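You operate a simulated robot arm through the tools that you are given. There is no shell and no other tool. Be economical: measure what you need, move in short steps, check, and stop when the job is done.

You run a simulated robot arm. Do the job below in one go: nothing can be reset, and whatever is moved stays where it is left.

TASK
Wet the yellow sponge and wipe the sticky patch off the counter.
Fine: lay it under the spout, cold tap, tap shut afterwards, sponge back where it was.
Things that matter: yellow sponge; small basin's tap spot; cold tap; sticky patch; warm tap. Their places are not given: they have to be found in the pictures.

Only the result counts: the job must be done as asked and must still hold three seconds after the hand-in. Knocking over, shifting, dropping, spilling or breaking anything else fails it.

THE ROBOT
A 7-joint arm with a two-finger parallel gripper, fixed in place. Base frame: the origin is at the foot of the arm, x ahead of it, y to its left, z up; the work surface is at about z = 910. Lengths are in mm, angles in rad, forces in N, time in s.
With the tool pointing down near the work surface it reaches from about 240 to 680 mm from the base axis. Its first joint turns from -1.152 to 1.152 rad. Payload 2.4 kg.
Tool frame: the origin (TCP) lies between the finger pads and is the grasp point; the fingertips stand 30 mm ahead of it; z points along the fingers, y is the line along which they close. The gripper opens to 94 mm. The fingers are 28 mm wide and 10 mm thick; the gripper's body (50 by 96 mm) begins 55 mm behind the TCP.
Orientation is that of the tool frame in the base frame, as [roll, pitch, yaw] about the fixed x, y, z axes, in that order (R = Rz(yaw) Ry(pitch) Rx(roll)). With the fingers straight down and closing along the base's y, the tool's x points along the base's -x, its y along +y and its z along -z.

THE INTERFACE
- The arm moves only by the tool jog_arm. Its arguments are lists of equal length, an entry for each row: "delta_rot": the turn, a rotation vector about the tool's x, y, z in units of 45 degrees (1.0 is 45 degrees), a list of three; "slide": the shift along the tool's x, y, z in units of 300 mm (1.0 is 300 mm), a list of three; "jaw": the opening in per cent of the stroke, from 0 (shut) to 100 (fully open). In form: {"delta_rot": [[wx, wy, wz], ...], "slide": [[tx, ty, tz], ...], "jaw": [jaw, ...]}. A call has 1 to 20 rows; each row is the pose to reach, as a shift and turn from the pose commanded when the call began, along the tool's axes at that moment. A call with a number of a shift or a turn outside -1 to 1 is refused whole. Rows are played at 5 a second. More than 50 mm and 0.15 rad between two rows, or a gripper value outside its range, and nothing of the call is played. Where a pose cannot be reached the arm comes as near as it can. A force on the tool above 40 N (or 10 N above the force at the start of the call, whichever is more), or a blocked arm, ends the call early, and 0.2 s more pass. Each finger travels about 153 mm/s and halts on what it meets, pressing with about 34 N; the grip force reading is that of the motor and also rises with nothing between the fingers. The clock runs only during rows and for 0.2 s after the last one: add rows that repeat a pose to give the fingers time. The reply holds the time, the measured pose of the TCP, the force on the tool along the base axes, the opening and the grip force, in the units named above and with some noise, and new pictures: "views" is both (left out), scene, wrist or none.
- Cameras (640 x 400 px; columns grow to the right, rows downward): "scene" is fixed at [49.3, 484, 1451.5]; the picture's right is [-0.63, -0.77, 0.00], its down [-0.40, 0.33, -0.86] and it looks along [0.66, -0.54, -0.52] (base axes); focal length 355 px, centre (320, 200). "wrist" rides on the gripper at [-37, 0, -58] in the tool frame; the picture's right is [0.00, -1.00, 0.00], its down [0.97, 0.00, -0.24] and it looks along [0.24, 0.00, 0.97] (tool axes); focal length 218 px, centre (320, 200).
- measure_at(camera, pixels): for up to 12 pixels [column, row] of the newest picture of that camera ("zoom" is the newest enlarged one), the place [x, y, z] in the base frame of the surface seen there, good to about 2 mm. It takes no simulated time.
- inspect(camera, box): a new picture of the part [left, top, right, bottom] of that camera's present view, enlarged. It takes no simulated time.
- close_job(): hands the job in; it is judged then, once.

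Go step by step. Measure first, check grasps and placings, and put right what went wrong. The budget is 80 turns and 120 pictures, counting those below and the enlarged ones. Unless the task says otherwise, let go and move clear before handing in, and close with one line.

The tools are called after "Call:" as a command line: name --argument value ..., lists and objects as JSON in quotes. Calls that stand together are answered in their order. jog_arm: Moves the arm, as the interface text tells. Its arguments: {"type":"object","properties":{"delta_rot":{"type":"array"},"slide":{"type":"array"},"jaw":{"type":"array"},"views":{"type":"string","enum":["both","scene","wrist","none"]}},"required":["delta_rot","slide","jaw"]} The other tools are called the same way: measure_at (camera, pixels) gives the place of the surface under pixels of a picture; inspect (camera, box) takes an enlarged picture of a part of a camera's view; close_job () hands the job in.

At the start:

```text
time: 0.0
ee_pos: [366.2, -60.0, 1205.9]
ee_rot: [3.141, 0.001, 3.139]
contact_force: [-0.2, 0.2, 0.0]
grip_width: 94.0
gripper_force: 0.0
```

scene: 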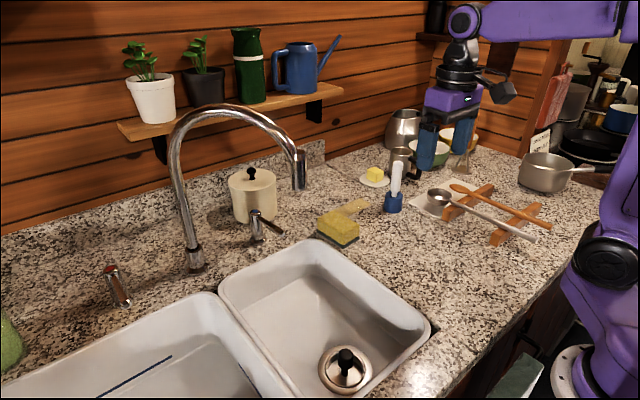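
wrist: 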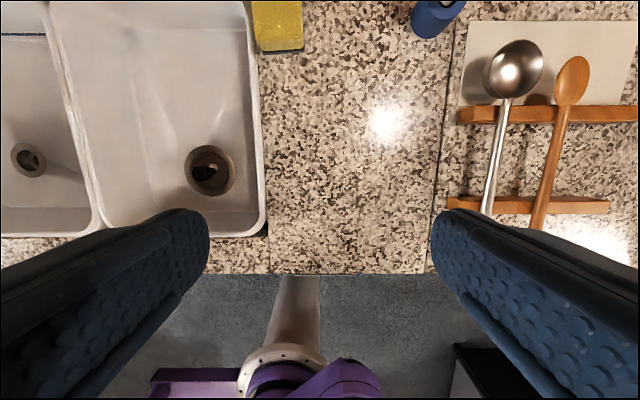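

The scene shows a yellow sponge near (338,228), a yellowish smear near (352,207), a spout at (300,180), and levers at (262,228) and (117,285). I'll enlarge these before measuring.

Call:
inspect --camera "scene" --box '[220, 140, 420, 265]'

Call:
inspect --camera "scene" --box '[80, 200, 320, 350]'

Call:
measure_at --camera "scene" --pixels '[[338, 222], [330, 232], [352, 207], [299, 185], [262, 215], [255, 240], [275, 228], [110, 270], [122, 302], [345, 360], [300, 290], [194, 262]]'

```text
3.20 times, centred on (320, 202) of scene
```

zoom: 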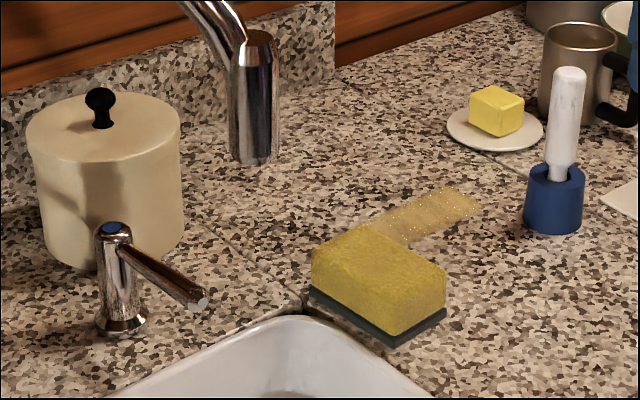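

```text
2.67 times, centred on (200, 275) of scene
```

zoom: 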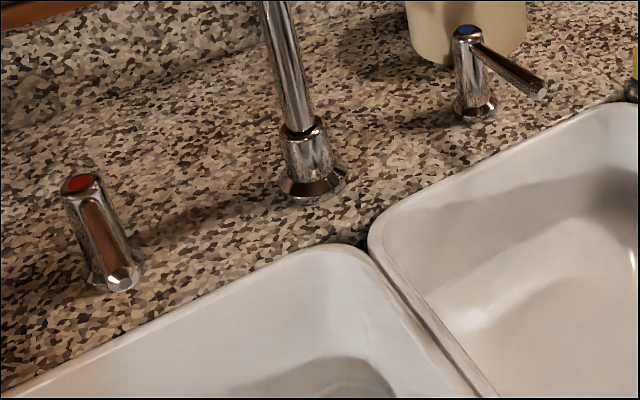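

```text
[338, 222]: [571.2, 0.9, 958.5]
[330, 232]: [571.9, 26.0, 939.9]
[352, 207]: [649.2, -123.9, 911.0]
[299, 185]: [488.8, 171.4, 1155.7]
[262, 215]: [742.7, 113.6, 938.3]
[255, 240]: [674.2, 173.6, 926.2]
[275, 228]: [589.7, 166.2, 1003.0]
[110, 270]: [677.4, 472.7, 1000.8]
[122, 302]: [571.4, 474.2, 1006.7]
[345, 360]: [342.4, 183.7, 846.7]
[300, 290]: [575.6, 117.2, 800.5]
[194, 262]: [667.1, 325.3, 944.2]
```

The blue-marked lever by the pot (255,240) is the cold tap and the red one at (110,270) is the warm tap. The spout end is high above the small basin, so I'll measure the sponge, patch, spout and basin more closely.

Call:
inspect --camera "scene" --box '[300, 180, 396, 240]'

Call:
measure_at --camera "zoom" --pixels '[[120, 300], [290, 420], [120, 375], [275, 385], [420, 340], [420, 280], [260, 215], [125, 270], [480, 155], [360, 145], [390, 200], [450, 110]]'

Call:
measure_at --camera "scene" --pixels '[[292, 188], [303, 188], [299, 155], [255, 213], [284, 233], [280, 235], [300, 330], [340, 310], [280, 300], [325, 345], [250, 280], [380, 340]]'

Call:
measure_at --camera "wrist" --pixels '[[255, 5], [300, 5], [302, 47], [262, 47], [100, 20], [150, 40], [150, 100], [210, 170], [220, 100], [245, 100], [130, 180], [256, 200]]'

```text
6.67 times, centred on (348, 210) of scene
```

zoom: 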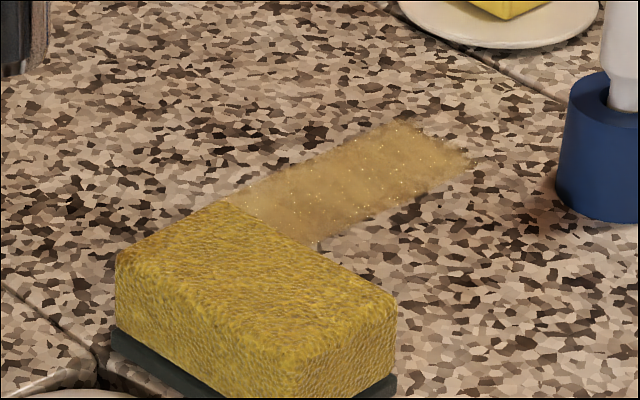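

```text
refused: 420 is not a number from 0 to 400
```

```text
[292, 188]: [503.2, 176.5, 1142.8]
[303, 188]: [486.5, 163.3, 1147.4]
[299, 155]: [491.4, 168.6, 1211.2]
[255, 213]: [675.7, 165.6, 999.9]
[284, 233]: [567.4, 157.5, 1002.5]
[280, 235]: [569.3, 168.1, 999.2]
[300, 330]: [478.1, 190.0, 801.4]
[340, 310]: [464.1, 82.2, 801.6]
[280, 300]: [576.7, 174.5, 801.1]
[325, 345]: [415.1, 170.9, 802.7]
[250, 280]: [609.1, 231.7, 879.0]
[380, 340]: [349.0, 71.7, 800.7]
```

```text
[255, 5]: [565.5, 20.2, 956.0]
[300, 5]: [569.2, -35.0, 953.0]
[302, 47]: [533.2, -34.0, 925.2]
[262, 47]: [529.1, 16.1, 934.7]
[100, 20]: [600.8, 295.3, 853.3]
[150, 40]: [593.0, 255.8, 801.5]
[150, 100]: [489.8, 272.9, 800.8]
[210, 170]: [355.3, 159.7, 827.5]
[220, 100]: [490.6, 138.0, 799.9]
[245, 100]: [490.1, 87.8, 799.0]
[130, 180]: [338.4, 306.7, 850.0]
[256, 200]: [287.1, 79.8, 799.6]
```

Call:
measure_at --camera "zoom" --pixels '[[125, 265], [225, 205], [385, 300], [310, 355], [150, 370], [380, 385], [235, 190], [320, 245], [470, 165], [400, 122], [350, 185], [125, 325]]'

Call:
measure_at --camera "scene" --pixels '[[340, 245], [375, 178], [391, 205], [395, 170], [408, 180], [318, 236], [350, 252], [249, 205], [300, 180], [296, 190]]'

```text
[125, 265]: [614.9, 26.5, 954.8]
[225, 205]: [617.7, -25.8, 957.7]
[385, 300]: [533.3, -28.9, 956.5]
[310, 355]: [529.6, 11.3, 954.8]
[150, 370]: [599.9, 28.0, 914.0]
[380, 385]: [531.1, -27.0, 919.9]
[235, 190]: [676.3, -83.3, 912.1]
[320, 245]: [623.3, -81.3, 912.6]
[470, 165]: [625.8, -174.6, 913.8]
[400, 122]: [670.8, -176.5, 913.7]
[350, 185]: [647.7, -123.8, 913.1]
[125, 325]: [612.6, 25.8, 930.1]
```

```text
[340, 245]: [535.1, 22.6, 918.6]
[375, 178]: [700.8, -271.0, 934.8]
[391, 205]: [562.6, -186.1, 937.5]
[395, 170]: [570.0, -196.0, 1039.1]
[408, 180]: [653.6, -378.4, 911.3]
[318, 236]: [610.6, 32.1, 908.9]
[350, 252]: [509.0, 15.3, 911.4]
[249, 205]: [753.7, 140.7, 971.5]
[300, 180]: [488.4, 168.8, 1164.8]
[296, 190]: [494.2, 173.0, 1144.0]
```

The sponge spans x 529–617, y −29–28, z 911–957, long side along x. The patch is about x 625–675, y −80 to −177. The spout mouth is near (498,168,1143) and the basin floor is at z≈801. A vertical hand would hit the spout there, so I'll grip the sponge with the hand tilted 35° back toward the robot. First I move above it.

Call:
jog_arm --delta_rot '[[0, -0.097, 0], [0, -0.194, 0], [0, -0.292, 0], [0, -0.389, 0], [0, -0.486, 0], [0, -0.583, 0], [0, -0.681, 0], [0, -0.778, 0], [0, -0.778, 0]]' --slide '[[-0.086, 0.025, 0.065], [-0.173, 0.049, 0.13], [-0.259, 0.074, 0.195], [-0.345, 0.099, 0.26], [-0.431, 0.123, 0.325], [-0.518, 0.148, 0.39], [-0.604, 0.172, 0.455], [-0.69, 0.197, 0.52], [-0.69, 0.197, 0.52]]' --jaw '[100, 100, 100, 100, 100, 100, 100, 100, 100]'

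```text
time: 2.0
ee_pos: [572.9, 0.1, 1049.5]
ee_rot: [3.141, 0.609, -3.141]
contact_force: [0.7, -0.6, -0.2]
grip_width: 93.8
gripper_force: 0.0
```

scene: 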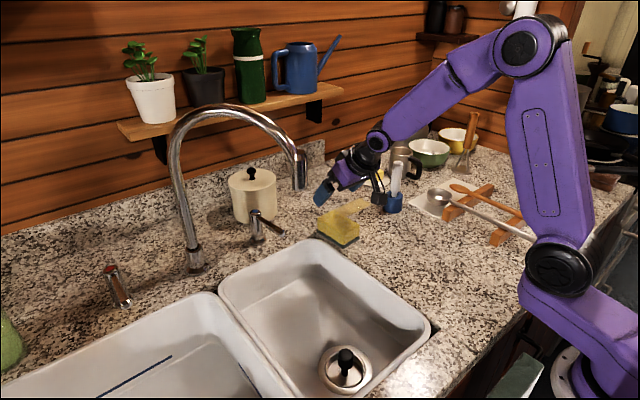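
wrist: 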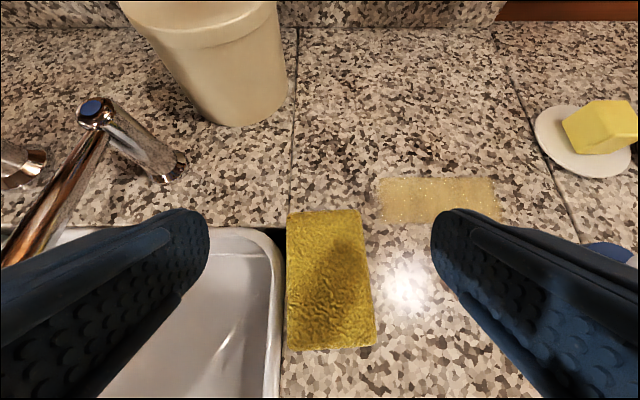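

The tilted hand is over the sponge and the wrist view shows the whole patch at (378–500, 178–222). Measuring the patch, sponge and basin rim.

Call:
measure_at --camera "wrist" --pixels '[[380, 180], [380, 220], [495, 180], [500, 215], [290, 215], [360, 213], [374, 340], [290, 345], [282, 300], [270, 300], [275, 240], [262, 240]]'

```text
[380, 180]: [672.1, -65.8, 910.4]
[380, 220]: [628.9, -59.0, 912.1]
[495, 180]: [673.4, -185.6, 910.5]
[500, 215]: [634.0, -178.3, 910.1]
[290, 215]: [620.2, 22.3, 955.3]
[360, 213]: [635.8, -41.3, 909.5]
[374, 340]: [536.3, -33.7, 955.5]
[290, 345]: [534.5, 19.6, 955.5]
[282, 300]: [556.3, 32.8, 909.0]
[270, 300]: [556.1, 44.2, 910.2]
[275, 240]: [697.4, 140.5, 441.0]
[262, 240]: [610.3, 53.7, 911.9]
```

The sponge's middle is about (574,−2) and clear of the raised hand, and the patch is x 627–674, y −59 to −182. I'll go down to z≈947 and close.

Call:
jog_arm --delta_rot '[[0, 0, 0], [0, 0, 0], [0, 0, 0], [0, 0, 0], [0, 0, 0]]' --slide '[[0.05, -0.002, 0.069], [0.1, -0.004, 0.137], [0.15, -0.006, 0.206], [0.2, -0.007, 0.276], [0.2, -0.007, 0.276]]' --jaw '[100, 100, 100, 100, 100]'

```text
time: 3.2
ee_pos: [570.2, -1.9, 947.8]
ee_rot: [3.141, 0.611, 3.142]
contact_force: [-1.1, -0.1, -0.6]
grip_width: 94.2
gripper_force: 0.1
```

scene: 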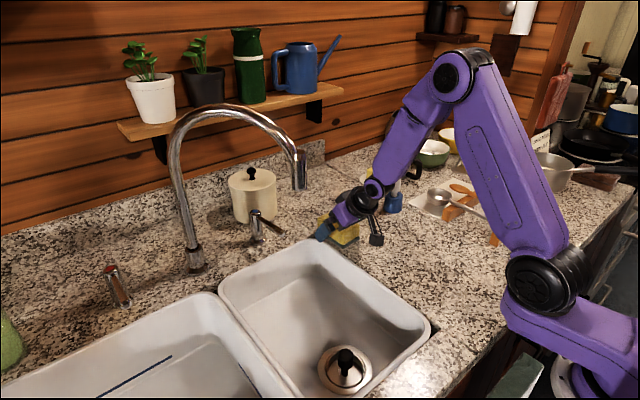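
wrist: 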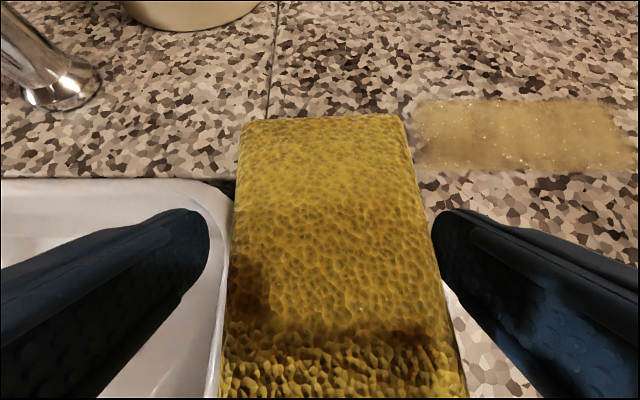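

The wrist view shows the sponge about 3 mm to the right and turned some 3° (edges 240–405 at the top, 220–465 at the bottom). I'll match that, then close.

Call:
jog_arm --delta_rot '[[-0.044, 0, -0.063], [-0.044, 0, -0.063], [-0.044, 0, -0.063], [-0.044, 0, -0.063], [-0.044, 0, -0.063]]' --slide '[[0, -0.009, 0], [0, -0.009, 0], [0, -0.009, 0], [0, -0.009, 0], [0, -0.009, 0]]' --jaw '[100, 80, 60, 40, 40]'

```text
time: 4.4
ee_pos: [569.3, -4.9, 947.5]
ee_rot: [3.141, 0.613, -3.083]
contact_force: [-0.4, 0.4, 0.6]
grip_width: 63.1
gripper_force: 33.9
```

scene: 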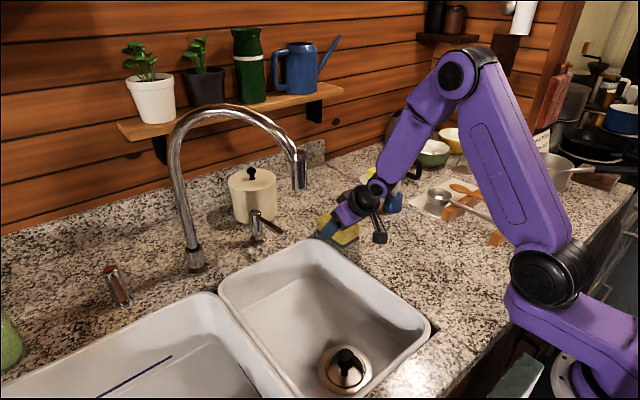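
wrist: 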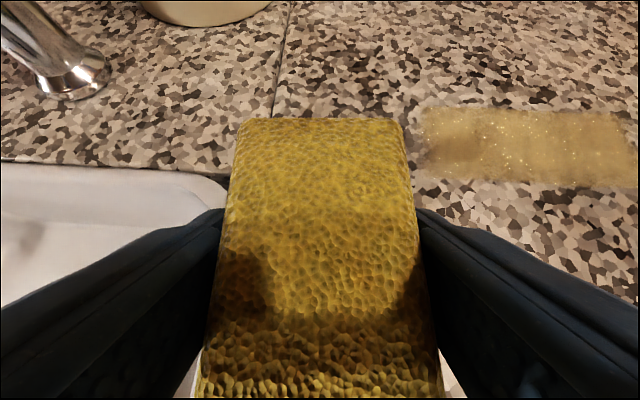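

The grip is good: 63 mm wide at 34 N, with the TCP at (569.3,−4.9,947.5) and yaw +0.058. A black part of the hand hangs at (379,235), so I'll measure that for clearance in the basin.

Call:
measure_at --camera "scene" --pixels '[[379, 238], [377, 222], [381, 243], [368, 190], [345, 215], [365, 200], [402, 312], [310, 245], [430, 335], [268, 390]]'

Call:
inspect --camera "scene" --box '[300, 150, 444, 240]'

```text
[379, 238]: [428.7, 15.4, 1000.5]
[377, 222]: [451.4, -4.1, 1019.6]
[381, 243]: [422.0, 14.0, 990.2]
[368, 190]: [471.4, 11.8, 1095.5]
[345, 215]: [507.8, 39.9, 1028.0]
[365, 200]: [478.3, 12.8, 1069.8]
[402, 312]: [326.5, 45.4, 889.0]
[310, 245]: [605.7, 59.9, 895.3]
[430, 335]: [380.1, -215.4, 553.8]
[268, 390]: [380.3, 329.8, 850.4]
```

```text
4.44 times, centred on (372, 195) of scene
```

zoom: 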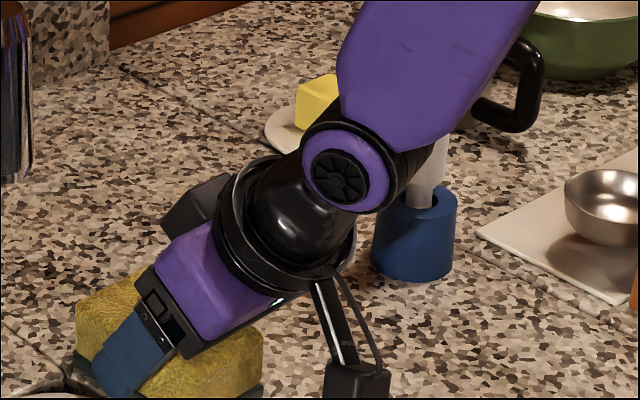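

A bracket hangs under the hand at about tool (94,~0,−118). I need the height of the strainer knob in the basin to be sure it clears.

Call:
inspect --camera "scene" --box '[240, 230, 448, 360]'

Call:
measure_at --camera "scene" --pixels '[[346, 350], [346, 354], [340, 356], [350, 362], [330, 365], [396, 165], [396, 162]]'

```text
3.08 times, centred on (344, 295) of scene
```

zoom: 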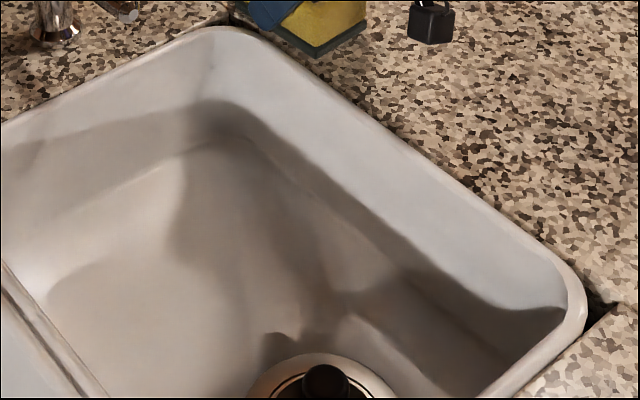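

```text
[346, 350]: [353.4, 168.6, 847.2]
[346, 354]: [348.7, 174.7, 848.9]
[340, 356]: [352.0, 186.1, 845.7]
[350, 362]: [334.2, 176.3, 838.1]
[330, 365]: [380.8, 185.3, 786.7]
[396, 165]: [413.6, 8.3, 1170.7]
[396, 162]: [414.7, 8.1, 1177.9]
```

The knob top is at z≈849 and the bracket would stay about 30 mm above it. I'll carry the sponge up, back, across and down into the basin, stopping above the floor.

Call:
jog_arm --delta_rot '[[0, 0, 0], [0, 0, 0], [0, 0, 0], [0, 0, 0], [0, 0, 0], [0, 0, 0], [0, 0, 0], [0, 0, 0], [0, 0, 0], [0, 0, 0], [0, 0, 0], [0, 0, 0], [0, 0, 0], [0, 0, 0], [0, 0, 0]]' --slide '[[-0.02, 0.002, -0.088], [-0.041, 0.004, -0.175], [0.034, 0.01, -0.241], [0.11, 0.015, -0.308], [0.185, 0.021, -0.374], [0.18, 0.136, -0.37], [0.174, 0.251, -0.366], [0.169, 0.367, -0.363], [0.163, 0.482, -0.359], [0.158, 0.597, -0.355], [0.215, 0.597, -0.273], [0.273, 0.597, -0.191], [0.33, 0.597, -0.11], [0.388, 0.597, -0.028], [0.388, 0.597, -0.028]]' --jaw '[40, 40, 40, 40, 40, 40, 40, 40, 40, 40, 40, 40, 40, 40, 40]'

```text
time: 7.6
ee_pos: [460.7, 167.6, 888.2]
ee_rot: [-3.14, 0.612, -3.082]
contact_force: [-0.2, 0.8, 0.0]
grip_width: 63.1
gripper_force: 33.8
```

scene: 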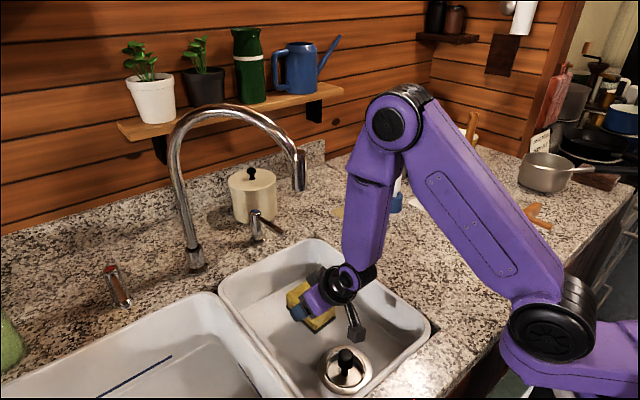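
wrist: 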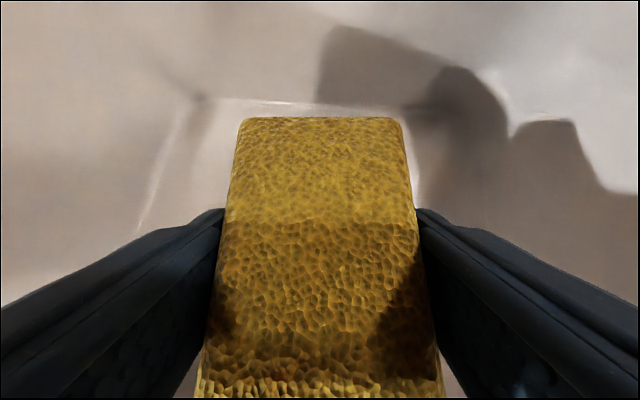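

The sponge is held level over the basin with no contact force. Next I move forward and down until it rests on the floor under the spout.

Call:
jog_arm --delta_rot '[[0, 0, 0], [0, 0, 0], [0, 0, 0], [0, 0, 0]]' --slide '[[-0.001, -0.003, 0.095], [-0.003, -0.007, 0.185], [0.003, -0.007, 0.201], [0.003, -0.007, 0.201]]' --jaw '[40, 40, 40, 40]'

```text
time: 8.6
ee_pos: [494.6, 168.0, 837.8]
ee_rot: [3.14, 0.61, -3.082]
contact_force: [0.3, -0.2, -1.0]
grip_width: 63.4
gripper_force: 34.2
```

scene: 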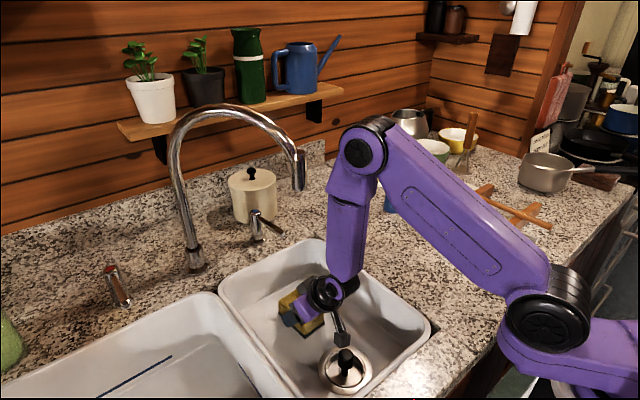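
wrist: 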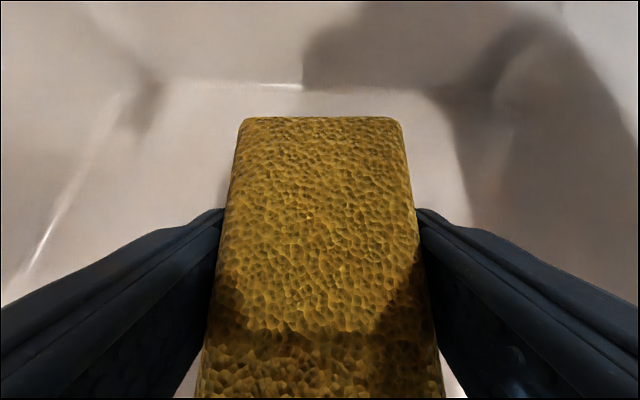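

The sponge is at floor level: its bottom is at z≈801 and a slight load shows. I'll release it and back out along the tool axis.

Call:
jog_arm --delta_rot '[[0, 0, 0], [0, 0, 0], [0, 0, 0], [0, 0, 0], [0, 0, 0], [0, 0, 0], [0, 0, 0], [0, 0, 0]]' --slide '[[0.001, 0, 0.002], [0.001, 0, 0.002], [0, 0, 0], [0, 0, -0.1], [0, 0, -0.2], [0, 0, -0.35], [0, 0, -0.5], [0, 0, -0.5]]' --jaw '[60, 90, 95, 95, 95, 95, 95, 95]'

```text
time: 10.4
ee_pos: [408.5, 161.6, 961.3]
ee_rot: [3.141, 0.612, -3.082]
contact_force: [-0.4, -1.1, 0.4]
grip_width: 89.5
gripper_force: 0.1
```

scene: 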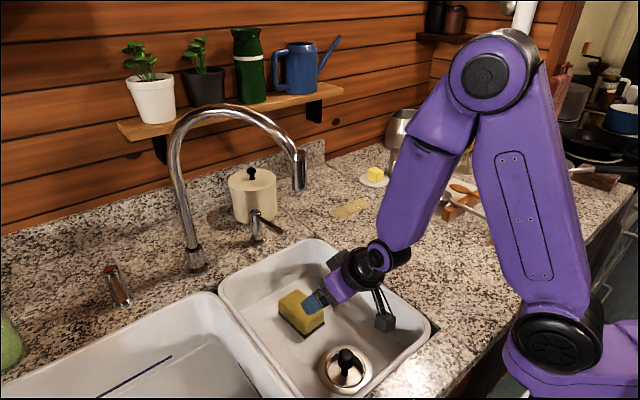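
wrist: 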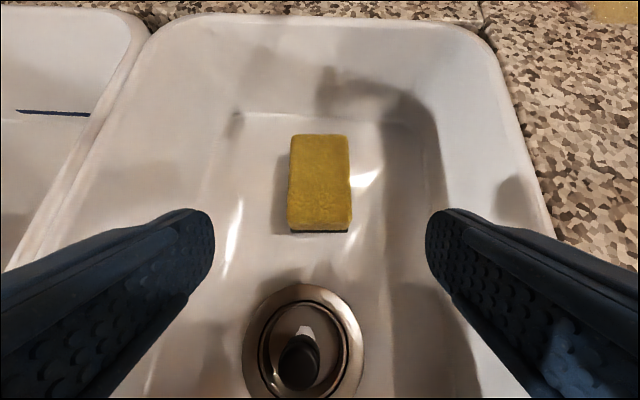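

The sponge lies flat under the spout, at (290–350,135–232) in the wrist view. Now the cold lever: I'll enlarge it and measure its line and height.

Call:
inspect --camera "scene" --box '[232, 195, 312, 245]'

Call:
measure_at --camera "zoom" --pixels '[[175, 115], [220, 130], [200, 170], [270, 170], [250, 190], [330, 225], [310, 235], [370, 275], [395, 265], [390, 290], [200, 350], [412, 285]]'

```text
8.00 times, centred on (272, 220) of scene
```

zoom: 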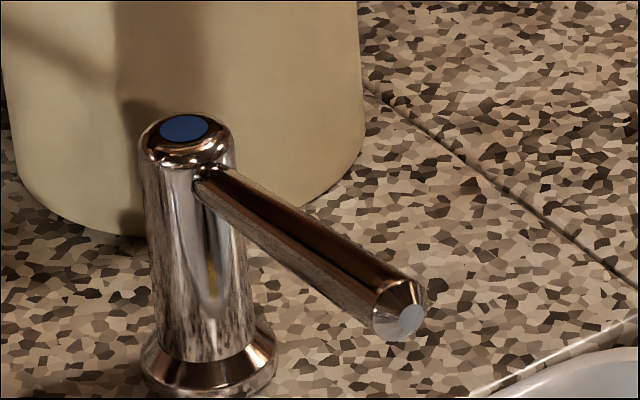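

```text
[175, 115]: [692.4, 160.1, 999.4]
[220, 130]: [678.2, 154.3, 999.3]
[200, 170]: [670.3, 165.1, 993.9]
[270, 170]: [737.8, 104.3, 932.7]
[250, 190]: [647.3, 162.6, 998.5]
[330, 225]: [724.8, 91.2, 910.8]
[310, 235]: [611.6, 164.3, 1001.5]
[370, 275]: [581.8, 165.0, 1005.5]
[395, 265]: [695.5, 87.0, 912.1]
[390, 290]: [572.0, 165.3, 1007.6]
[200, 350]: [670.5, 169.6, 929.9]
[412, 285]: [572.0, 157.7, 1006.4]
```

The lever runs from the column (684,161) to its end at (567,159), at z≈1000 and pointing at the robot. I'll tilt the hand to about 75°, to reach it from the front beneath the spout with open fingers either side. First I stage at x≈440.

Call:
jog_arm --delta_rot '[[0, -0.148, 0], [0, -0.296, 0], [0, -0.444, 0], [0, -0.593, 0], [0, -0.741, 0], [0, -0.889, 0], [0, -0.889, 0]]' --slide '[[-0.054, -0.004, -0.015], [-0.108, -0.008, -0.03], [-0.162, -0.013, -0.045], [-0.162, -0.013, -0.045], [-0.162, -0.013, -0.045], [-0.162, -0.013, -0.045], [-0.162, -0.013, -0.045]]' --jaw '[95, 95, 95, 95, 95, 95, 95]'

```text
time: 12.0
ee_pos: [447.3, 163.2, 997.2]
ee_rot: [3.141, 1.31, -3.081]
contact_force: [-1.5, -0.5, 0.8]
grip_width: 89.3
gripper_force: 0.2
out of reach, approached as far as the arm can: row 5, 6, 7
```

scene: 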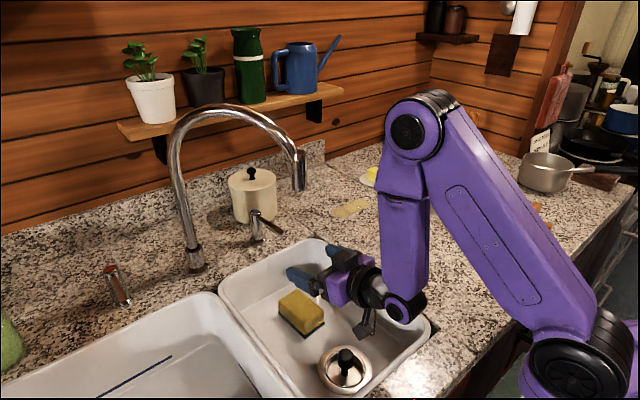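
wrist: 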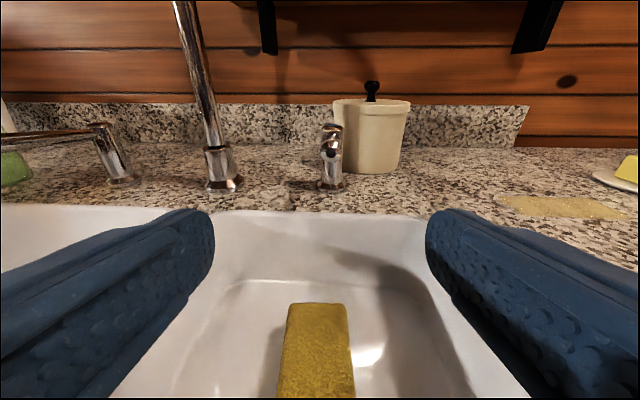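

The staging pose is reached. Before going forward, I'll check how close the upright forearm at (403,220) would come to the spout.

Call:
measure_at --camera "scene" --pixels '[[403, 305], [403, 250], [385, 220], [403, 200], [380, 185], [408, 130], [368, 268], [360, 335]]'

```text
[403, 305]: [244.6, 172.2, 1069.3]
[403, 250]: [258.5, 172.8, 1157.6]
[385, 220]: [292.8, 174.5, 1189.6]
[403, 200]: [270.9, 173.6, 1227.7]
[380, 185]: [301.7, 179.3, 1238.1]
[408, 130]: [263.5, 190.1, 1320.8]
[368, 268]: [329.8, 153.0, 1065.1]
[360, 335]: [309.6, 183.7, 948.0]
```

Yawing the hand by about 17° would bring the forearm in from the right, well away from the spout. I'll take that yaw and go to a standoff in front of the lever end.

Call:
jog_arm --delta_rot '[[-0.074, 0, -0.02], [-0.148, 0, -0.039], [-0.221, 0, -0.059], [-0.295, 0, -0.079], [-0.369, 0, -0.0986], [-0.369, 0, -0.0986]]' --slide '[[-0.011, -0.028, 0.035], [-0.023, -0.055, 0.07], [-0.034, -0.083, 0.106], [-0.046, -0.11, 0.141], [-0.057, -0.138, 0.176], [-0.057, -0.138, 0.176]]' --jaw '[95, 95, 95, 95, 95, 95]'

```text
time: 13.4
ee_pos: [506.0, 124.8, 998.9]
ee_rot: [3.141, 1.311, -2.782]
contact_force: [0.0, -0.4, 0.8]
grip_width: 89.3
gripper_force: 0.0
```

scene: 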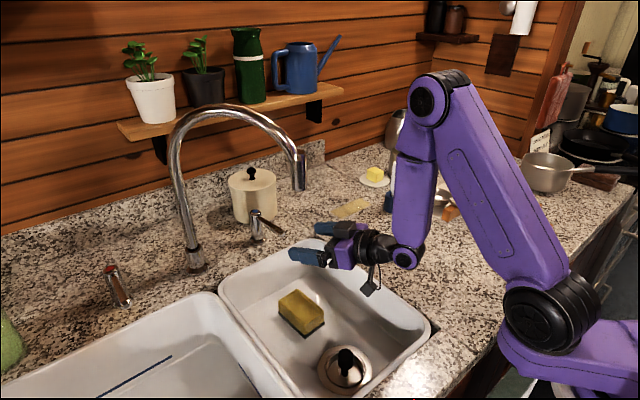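
wrist: 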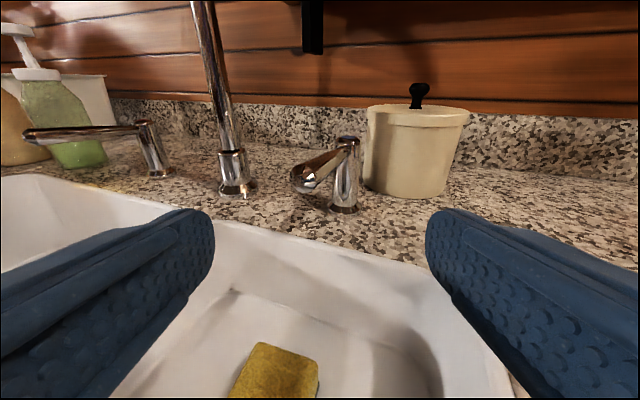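

The lever end at (308,178) lies between the open fingers. I'll advance so they straddle it.

Call:
jog_arm --delta_rot '[[0, 0, 0], [0, 0, 0], [0, 0, 0], [0, 0, 0]]' --slide '[[-0.025, -0.005, 0.089], [-0.05, -0.01, 0.178], [-0.074, -0.015, 0.266], [-0.074, -0.015, 0.266]]' --jaw '[95, 95, 95, 95]'

```text
time: 14.4
ee_pos: [584.9, 150.0, 1000.0]
ee_rot: [-3.141, 1.307, -2.783]
contact_force: [0.3, 0.0, 0.0]
grip_width: 89.6
gripper_force: 0.1
```

scene: 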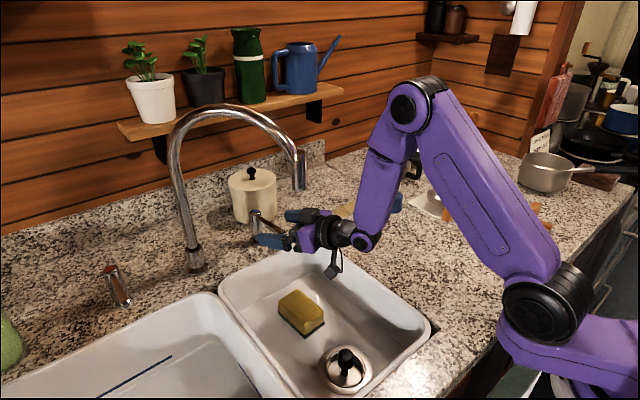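
wrist: 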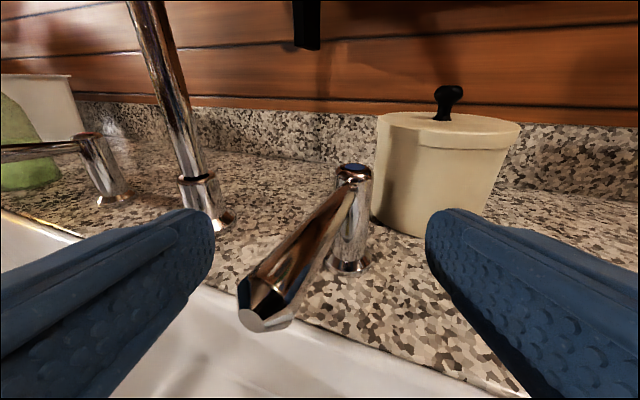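

The lever is straddled, its end at (265,305) in the wrist view. I'll narrow the jaws a little and push gently toward −y to test the turning direction.

Call:
jog_arm --delta_rot '[[0, 0, 0], [0, 0, 0], [0, 0, 0], [0, 0, 0], [0, 0, 0], [0, 0, 0]]' --slide '[[0, 0, 0], [0.002, -0.033, -0.008], [0.004, -0.065, -0.015], [0.006, -0.098, -0.023], [0.008, -0.13, -0.03], [0.008, -0.13, -0.03]]' --jaw '[55, 55, 55, 55, 55, 55]'

```text
time: 15.8
ee_pos: [589.7, 108.2, 1000.7]
ee_rot: [3.14, 1.309, -2.784]
contact_force: [-0.4, -0.3, 0.9]
grip_width: 51.5
gripper_force: 0.0
```

scene: 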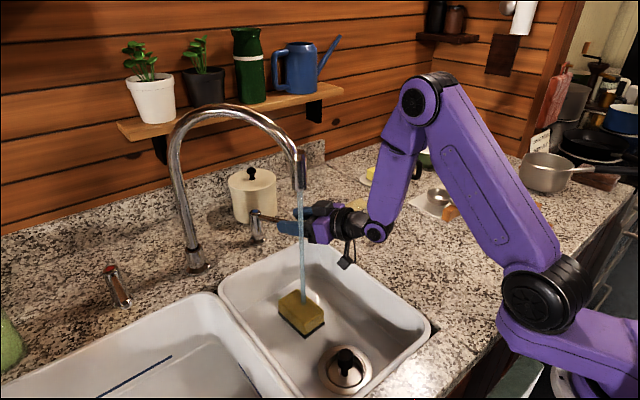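
wrist: 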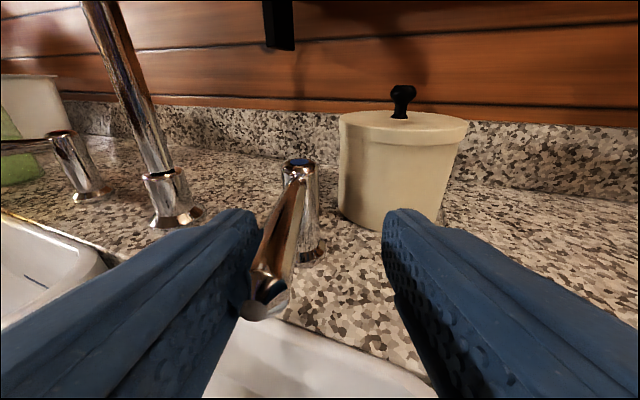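

Water is running onto the sponge, with the stream landing near (302,300). I'll hold for about 2 s and check.

Call:
jog_arm --delta_rot '[[0, 0, 0], [0, 0, 0], [0, 0, 0], [0, 0, 0], [0, 0, 0], [0, 0, 0], [0, 0, 0], [0, 0, 0], [0, 0, 0], [0, 0, 0]]' --slide '[[0, 0, 0], [0, 0, 0], [0, 0, 0], [0, 0, 0], [0, 0, 0], [0, 0, 0], [0, 0, 0], [0, 0, 0], [0, 0, 0], [0, 0, 0]]' --jaw '[55, 55, 55, 55, 55, 55, 55, 55, 55, 55]' --views "none"

Call:
inspect --camera "scene" --box '[240, 200, 400, 300]'

Call:
inspect --camera "scene" --box '[250, 270, 378, 350]'

```text
time: 18.0
ee_pos: [590.3, 108.0, 999.6]
ee_rot: [-3.141, 1.31, -2.782]
contact_force: [0.3, 0.1, 0.0]
grip_width: 51.6
gripper_force: 0.0
```

```text
4.00 times, centred on (320, 250) of scene
```

zoom: 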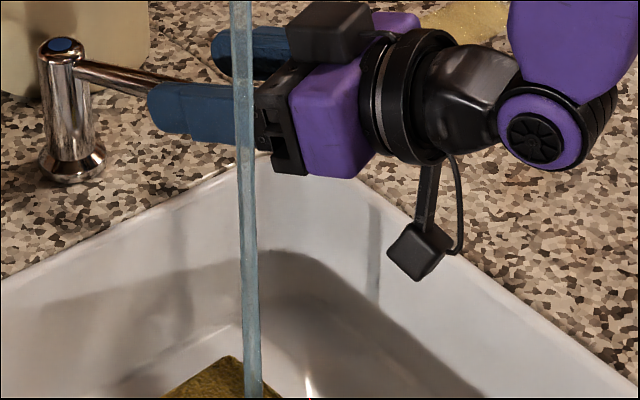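

```text
5.00 times, centred on (314, 310) of scene
```

zoom: 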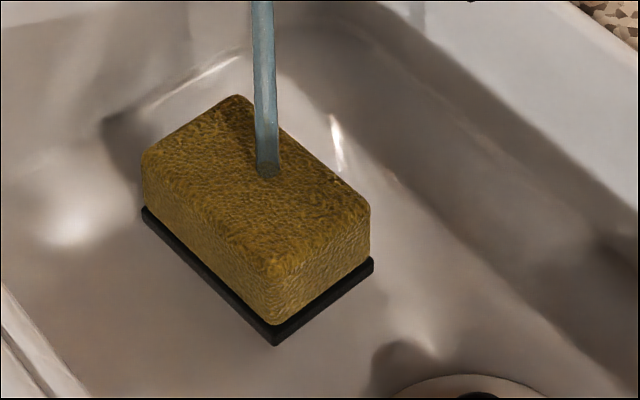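

The sponge has turned dark, so it is wet through. Now I'll push the lever back toward +y to shut the tap.

Call:
jog_arm --delta_rot '[[0, 0, 0], [0, 0, 0], [0, 0, 0], [0, 0, 0], [0, 0, 0], [0, 0, 0]]' --slide '[[-0.004, 0.04, 0.015], [-0.008, 0.08, 0.03], [-0.012, 0.12, 0.044], [-0.016, 0.162, 0.059], [-0.018, 0.175, 0.064], [-0.018, 0.175, 0.064]]' --jaw '[55, 55, 55, 55, 55, 55]'

```text
time: 19.4
ee_pos: [591.0, 164.6, 1000.4]
ee_rot: [3.141, 1.309, -2.782]
contact_force: [0.2, 0.3, 0.1]
grip_width: 51.9
gripper_force: 0.4
```

scene: 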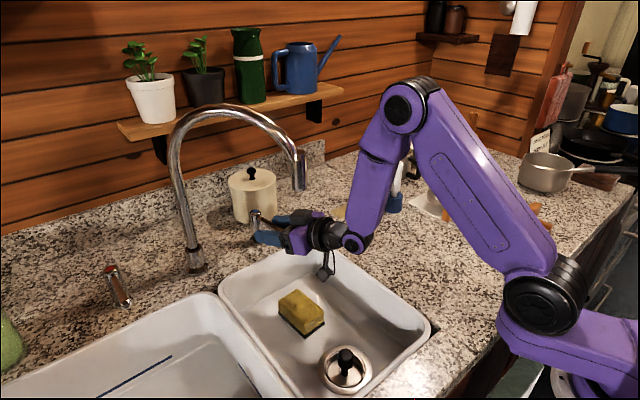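
wrist: 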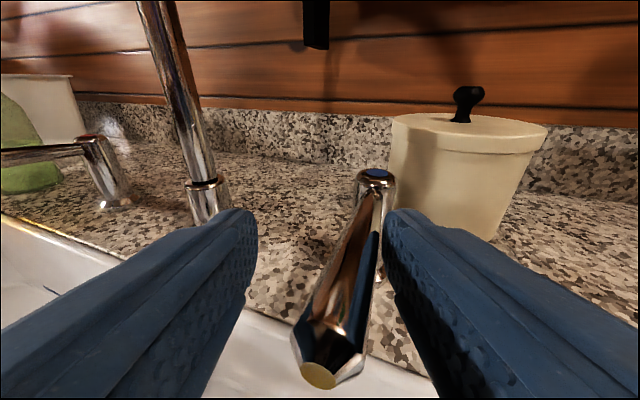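

The water has stopped. I'll check the lever angle against the start and whether the sponge still looks wet.

Call:
inspect --camera "scene" --box '[250, 270, 378, 350]'

Call:
measure_at --camera "wrist" --pixels '[[320, 376], [330, 330], [350, 270], [365, 220], [375, 172]]'

```text
5.00 times, centred on (314, 310) of scene
```

zoom: 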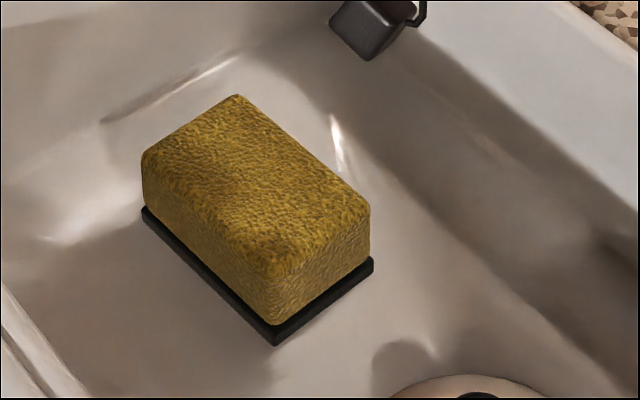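

```text
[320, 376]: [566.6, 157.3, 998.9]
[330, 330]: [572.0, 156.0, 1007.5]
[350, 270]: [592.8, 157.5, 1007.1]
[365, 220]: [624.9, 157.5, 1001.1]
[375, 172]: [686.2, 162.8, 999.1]
```

The lever is back close to where it started and the water is off. I'll retract along the hand's axis, then compare the lever and the sponge with an unobstructed view.

Call:
jog_arm --delta_rot '[[0, 0, 0], [0, 0, 0], [0, 0, 0], [0, 0, 0], [0, 0, 0]]' --slide '[[0.004, -0.015, -0.015], [0.026, -0.015, -0.1], [0.051, -0.015, -0.195], [0.077, -0.015, -0.29], [0.077, -0.015, -0.29]]' --jaw '[55, 55, 55, 55, 55]'

Call:
inspect --camera "scene" --box '[232, 195, 312, 245]'

Call:
measure_at --camera "zoom" --pixels '[[250, 190], [310, 235], [370, 275], [390, 290], [412, 285]]'

Call:
inspect --camera "scene" --box '[250, 270, 378, 350]'

```text
time: 20.6
ee_pos: [506.2, 129.0, 1000.2]
ee_rot: [-3.141, 1.31, -2.779]
contact_force: [-0.5, -0.2, -0.5]
grip_width: 51.6
gripper_force: 0.1
```

scene: 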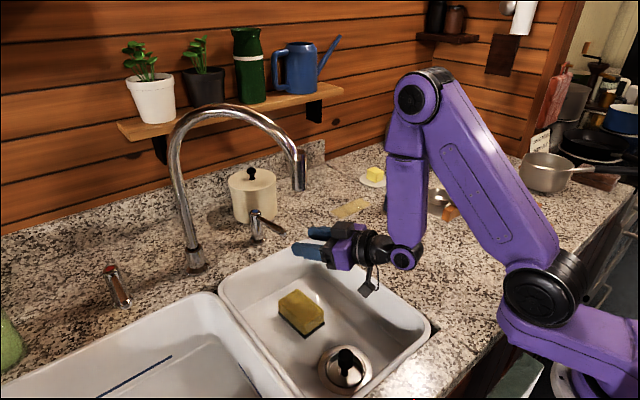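
wrist: 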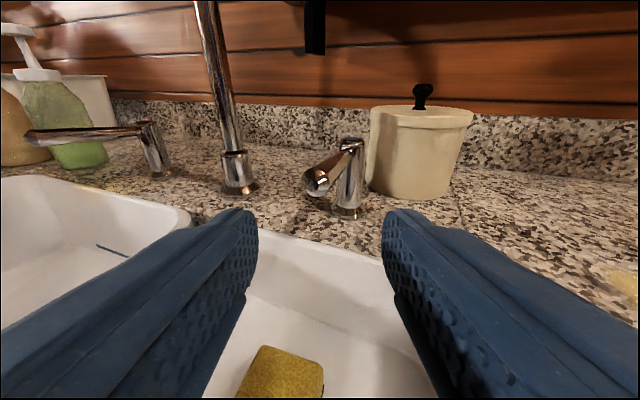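

```text
8.00 times, centred on (272, 220) of scene
```

zoom: 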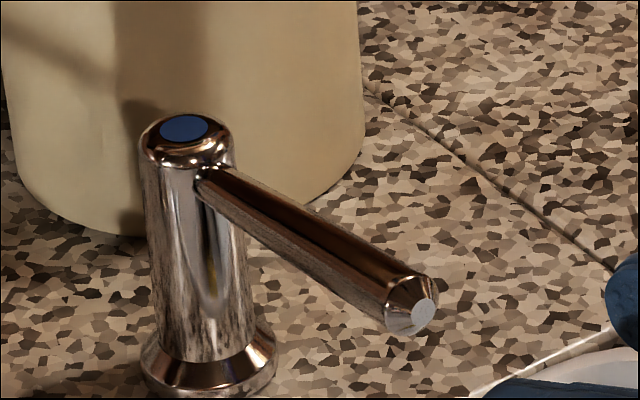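

```text
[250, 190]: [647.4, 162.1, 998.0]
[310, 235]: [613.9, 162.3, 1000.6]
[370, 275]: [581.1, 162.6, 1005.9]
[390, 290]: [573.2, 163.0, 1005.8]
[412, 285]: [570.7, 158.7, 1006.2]
```

```text
5.00 times, centred on (314, 310) of scene
```

zoom: 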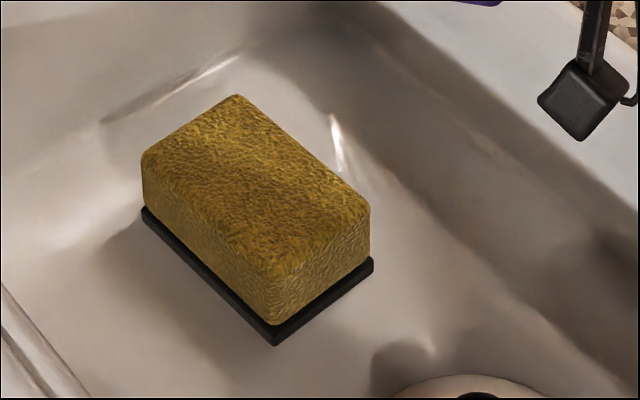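

The lever tip sits about 2.5 mm (1.3°) short of its starting place, at (410,315) in the zoom against (398,322) before. I'll nudge it that last bit and back off again.

Call:
jog_arm --delta_rot '[[0, 0, 0], [0, 0, 0], [0, 0, 0], [0, 0, 0], [0, 0, 0], [0, 0, 0], [0, 0, 0], [0, 0, 0], [0, 0, 0], [0, 0, 0]]' --slide '[[-0.026, 0, 0.095], [-0.051, 0, 0.19], [-0.077, 0, 0.285], [-0.078, 0.015, 0.29], [-0.078, 0.021, 0.292], [-0.078, 0.021, 0.292], [-0.077, 0, 0.285], [-0.051, 0, 0.19], [-0.026, 0, 0.095], [0, 0, 0]]' --jaw '[55, 55, 55, 55, 55, 55, 55, 55, 55, 55]' --views "none"

Call:
inspect --camera "scene" --box '[232, 195, 312, 245]'

```text
time: 22.8
ee_pos: [506.9, 128.6, 1000.5]
ee_rot: [3.141, 1.311, -2.781]
contact_force: [-0.2, -0.8, 0.7]
grip_width: 51.7
gripper_force: 0.0
```

```text
8.00 times, centred on (272, 220) of scene
```

zoom: 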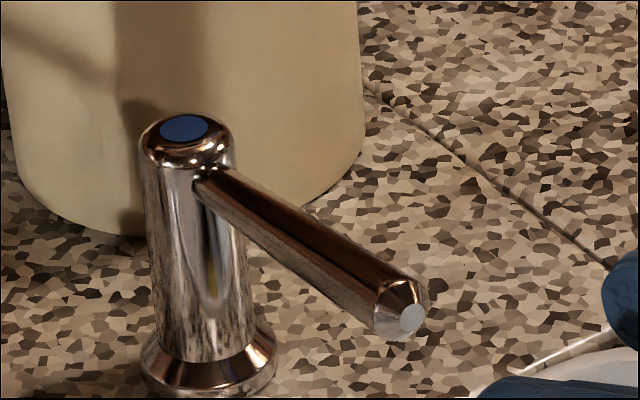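

The lever is back exactly at its starting line, the tip at (398,322). Now I'll take the hand back and return it to the sponge-gripping tilt.

Call:
jog_arm --delta_rot '[[0, 0.148, 0], [0, 0.296, 0], [0, 0.444, 0], [0, 0.593, 0], [0, 0.741, 0], [0, 0.889, 0], [0, 0.889, 0]]' --slide '[[0.02, 0.03, -0.077], [0.041, 0.06, -0.155], [0.062, 0.09, -0.232], [0.062, 0.09, -0.232], [0.062, 0.09, -0.232], [0.062, 0.09, -0.232], [0.062, 0.09, -0.232]]' --jaw '[70, 95, 95, 95, 95, 95, 95]' --views "none"

```text
time: 24.4
ee_pos: [430.5, 129.2, 1000.5]
ee_rot: [-3.141, 0.61, -2.783]
contact_force: [0.7, -1.4, 0.4]
grip_width: 89.4
gripper_force: 0.0
```

The hand is back at 35°. Next I remove the extra yaw and go to the pose I left the sponge from.

Call:
jog_arm --delta_rot '[[0.074, 0, 0.105], [0.147, 0, 0.21], [0.221, 0, 0.316], [0.221, 0, 0.316]]' --slide '[[0.033, 0.042, 0.03], [0.067, 0.085, 0.059], [0.1, 0.127, 0.089], [0.1, 0.127, 0.089]]' --jaw '[95, 95, 95, 95]'

```text
time: 25.4
ee_pos: [407.5, 160.6, 961.8]
ee_rot: [-3.141, 0.611, -3.083]
contact_force: [0.3, -0.3, 0.0]
grip_width: 89.4
gripper_force: 0.0
```

scene: 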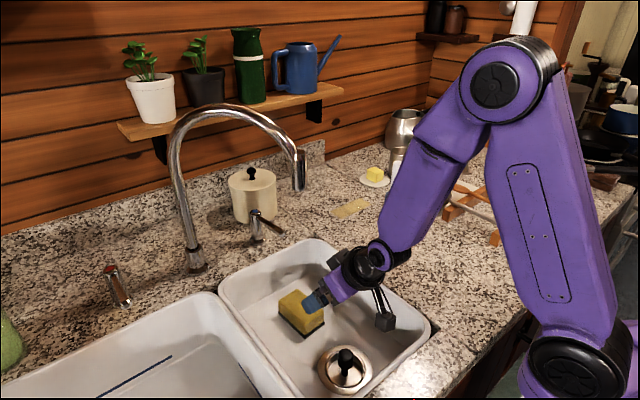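
wrist: 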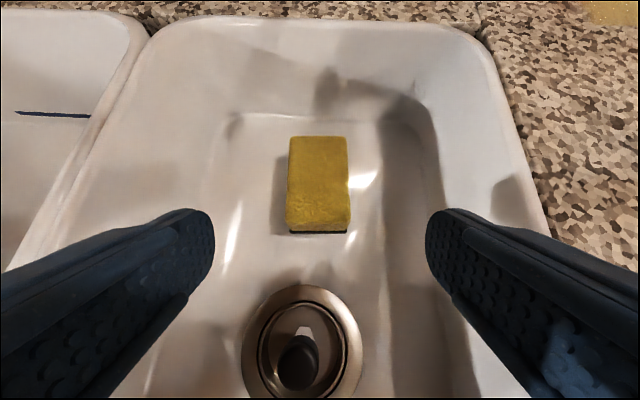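

The pose is back and the sponge is undisturbed. I'll look closely at whether it still appears wet.

Call:
inspect --camera "wrist" --box '[240, 120, 400, 220]'

Call:
inspect --camera "scene" --box '[250, 270, 378, 350]'

```text
4.00 times, centred on (320, 170) of wrist
```

zoom: 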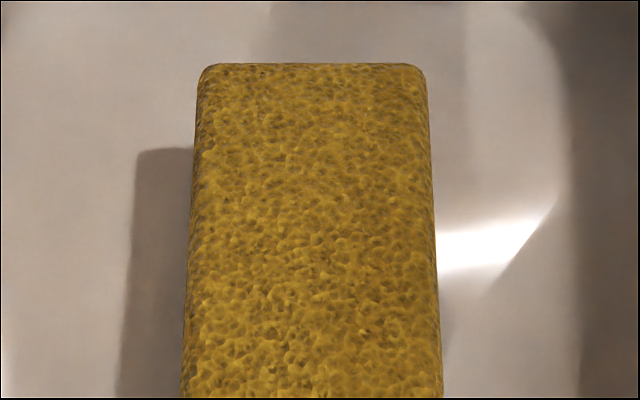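

```text
5.00 times, centred on (314, 310) of scene
```

zoom: 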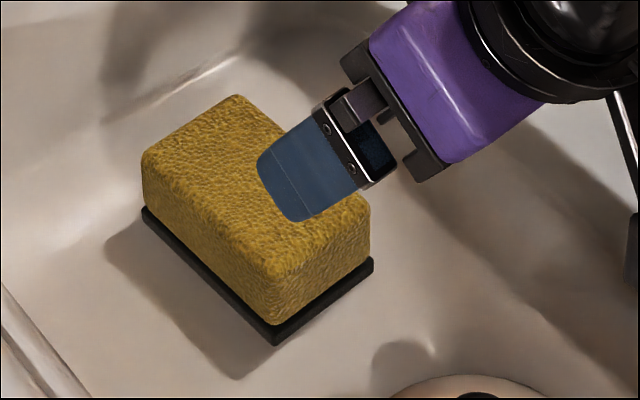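

The pad has gone from teal to near black, which fits a wet sponge. I'll go down along the tool axis and grip it.

Call:
jog_arm --delta_rot '[[0, 0, 0], [0, 0, 0], [0, 0, 0], [0, 0, 0], [0, 0, 0], [0, 0, 0], [0, 0, 0], [0, 0, 0]]' --slide '[[0, 0.003, 0.15], [0, 0.003, 0.3], [0, 0.003, 0.42], [0, 0.003, 0.5], [0, 0.003, 0.5], [0, 0.003, 0.5], [0, 0.003, 0.5], [0, 0.003, 0.5]]' --jaw '[95, 95, 95, 95, 80, 60, 40, 40]'

```text
time: 27.2
ee_pos: [495.4, 167.4, 838.2]
ee_rot: [-3.141, 0.611, -3.086]
contact_force: [0.4, 0.4, 0.2]
grip_width: 63.0
gripper_force: 33.9
```

scene: 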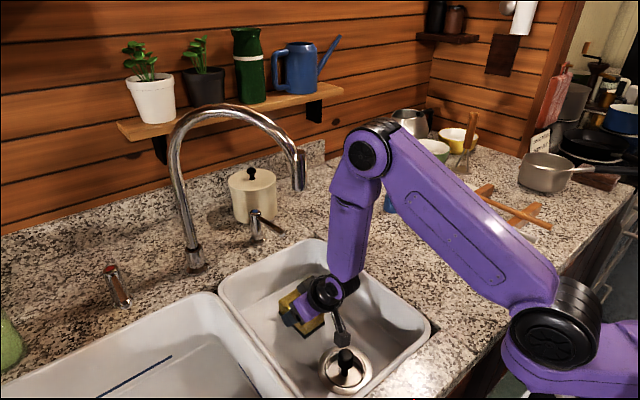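
wrist: 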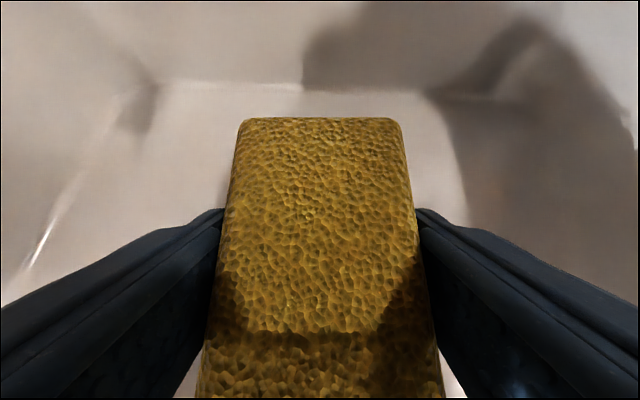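

Firm grip again (63 mm, 34 N). I'll carry it back out of the basin to its original spot, stopping 2 mm above the counter.

Call:
jog_arm --delta_rot '[[0, 0, 0], [0, 0, 0], [0, 0, 0], [0, 0, 0], [0, 0, 0], [0, 0, 0], [0, 0, 0], [0, 0, 0], [0, 0, 0], [0, 0, 0], [0, 0, 0], [0, 0, 0], [0, 0, 0], [0, 0, 0], [0, 0, 0], [0, 0, 0]]' --slide '[[0, 0.003, -0.1], [0, 0.007, -0.203], [-0.077, 0.007, -0.312], [-0.154, 0.007, -0.421], [-0.231, 0.007, -0.53], [-0.226, -0.108, -0.534], [-0.22, -0.222, -0.538], [-0.215, -0.337, -0.541], [-0.209, -0.451, -0.545], [-0.204, -0.566, -0.549], [-0.259, -0.571, -0.47], [-0.314, -0.576, -0.391], [-0.369, -0.582, -0.311], [-0.424, -0.587, -0.232], [-0.389, -0.588, -0.183], [-0.389, -0.588, -0.183]]' --jaw '[40, 40, 40, 40, 40, 40, 40, 40, 40, 40, 40, 40, 40, 40, 40, 40]'

```text
time: 30.6
ee_pos: [567.5, -5.2, 950.7]
ee_rot: [3.141, 0.612, -3.086]
contact_force: [0.3, 0.4, -0.3]
grip_width: 63.4
gripper_force: 33.5
```

scene: 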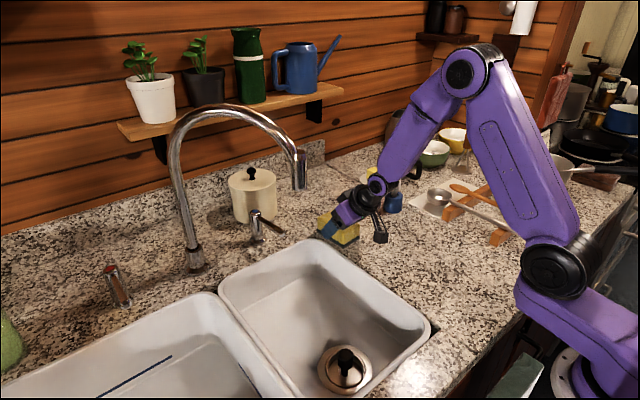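
wrist: 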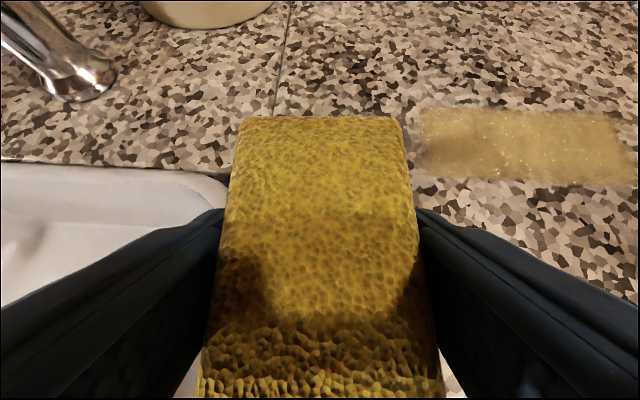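

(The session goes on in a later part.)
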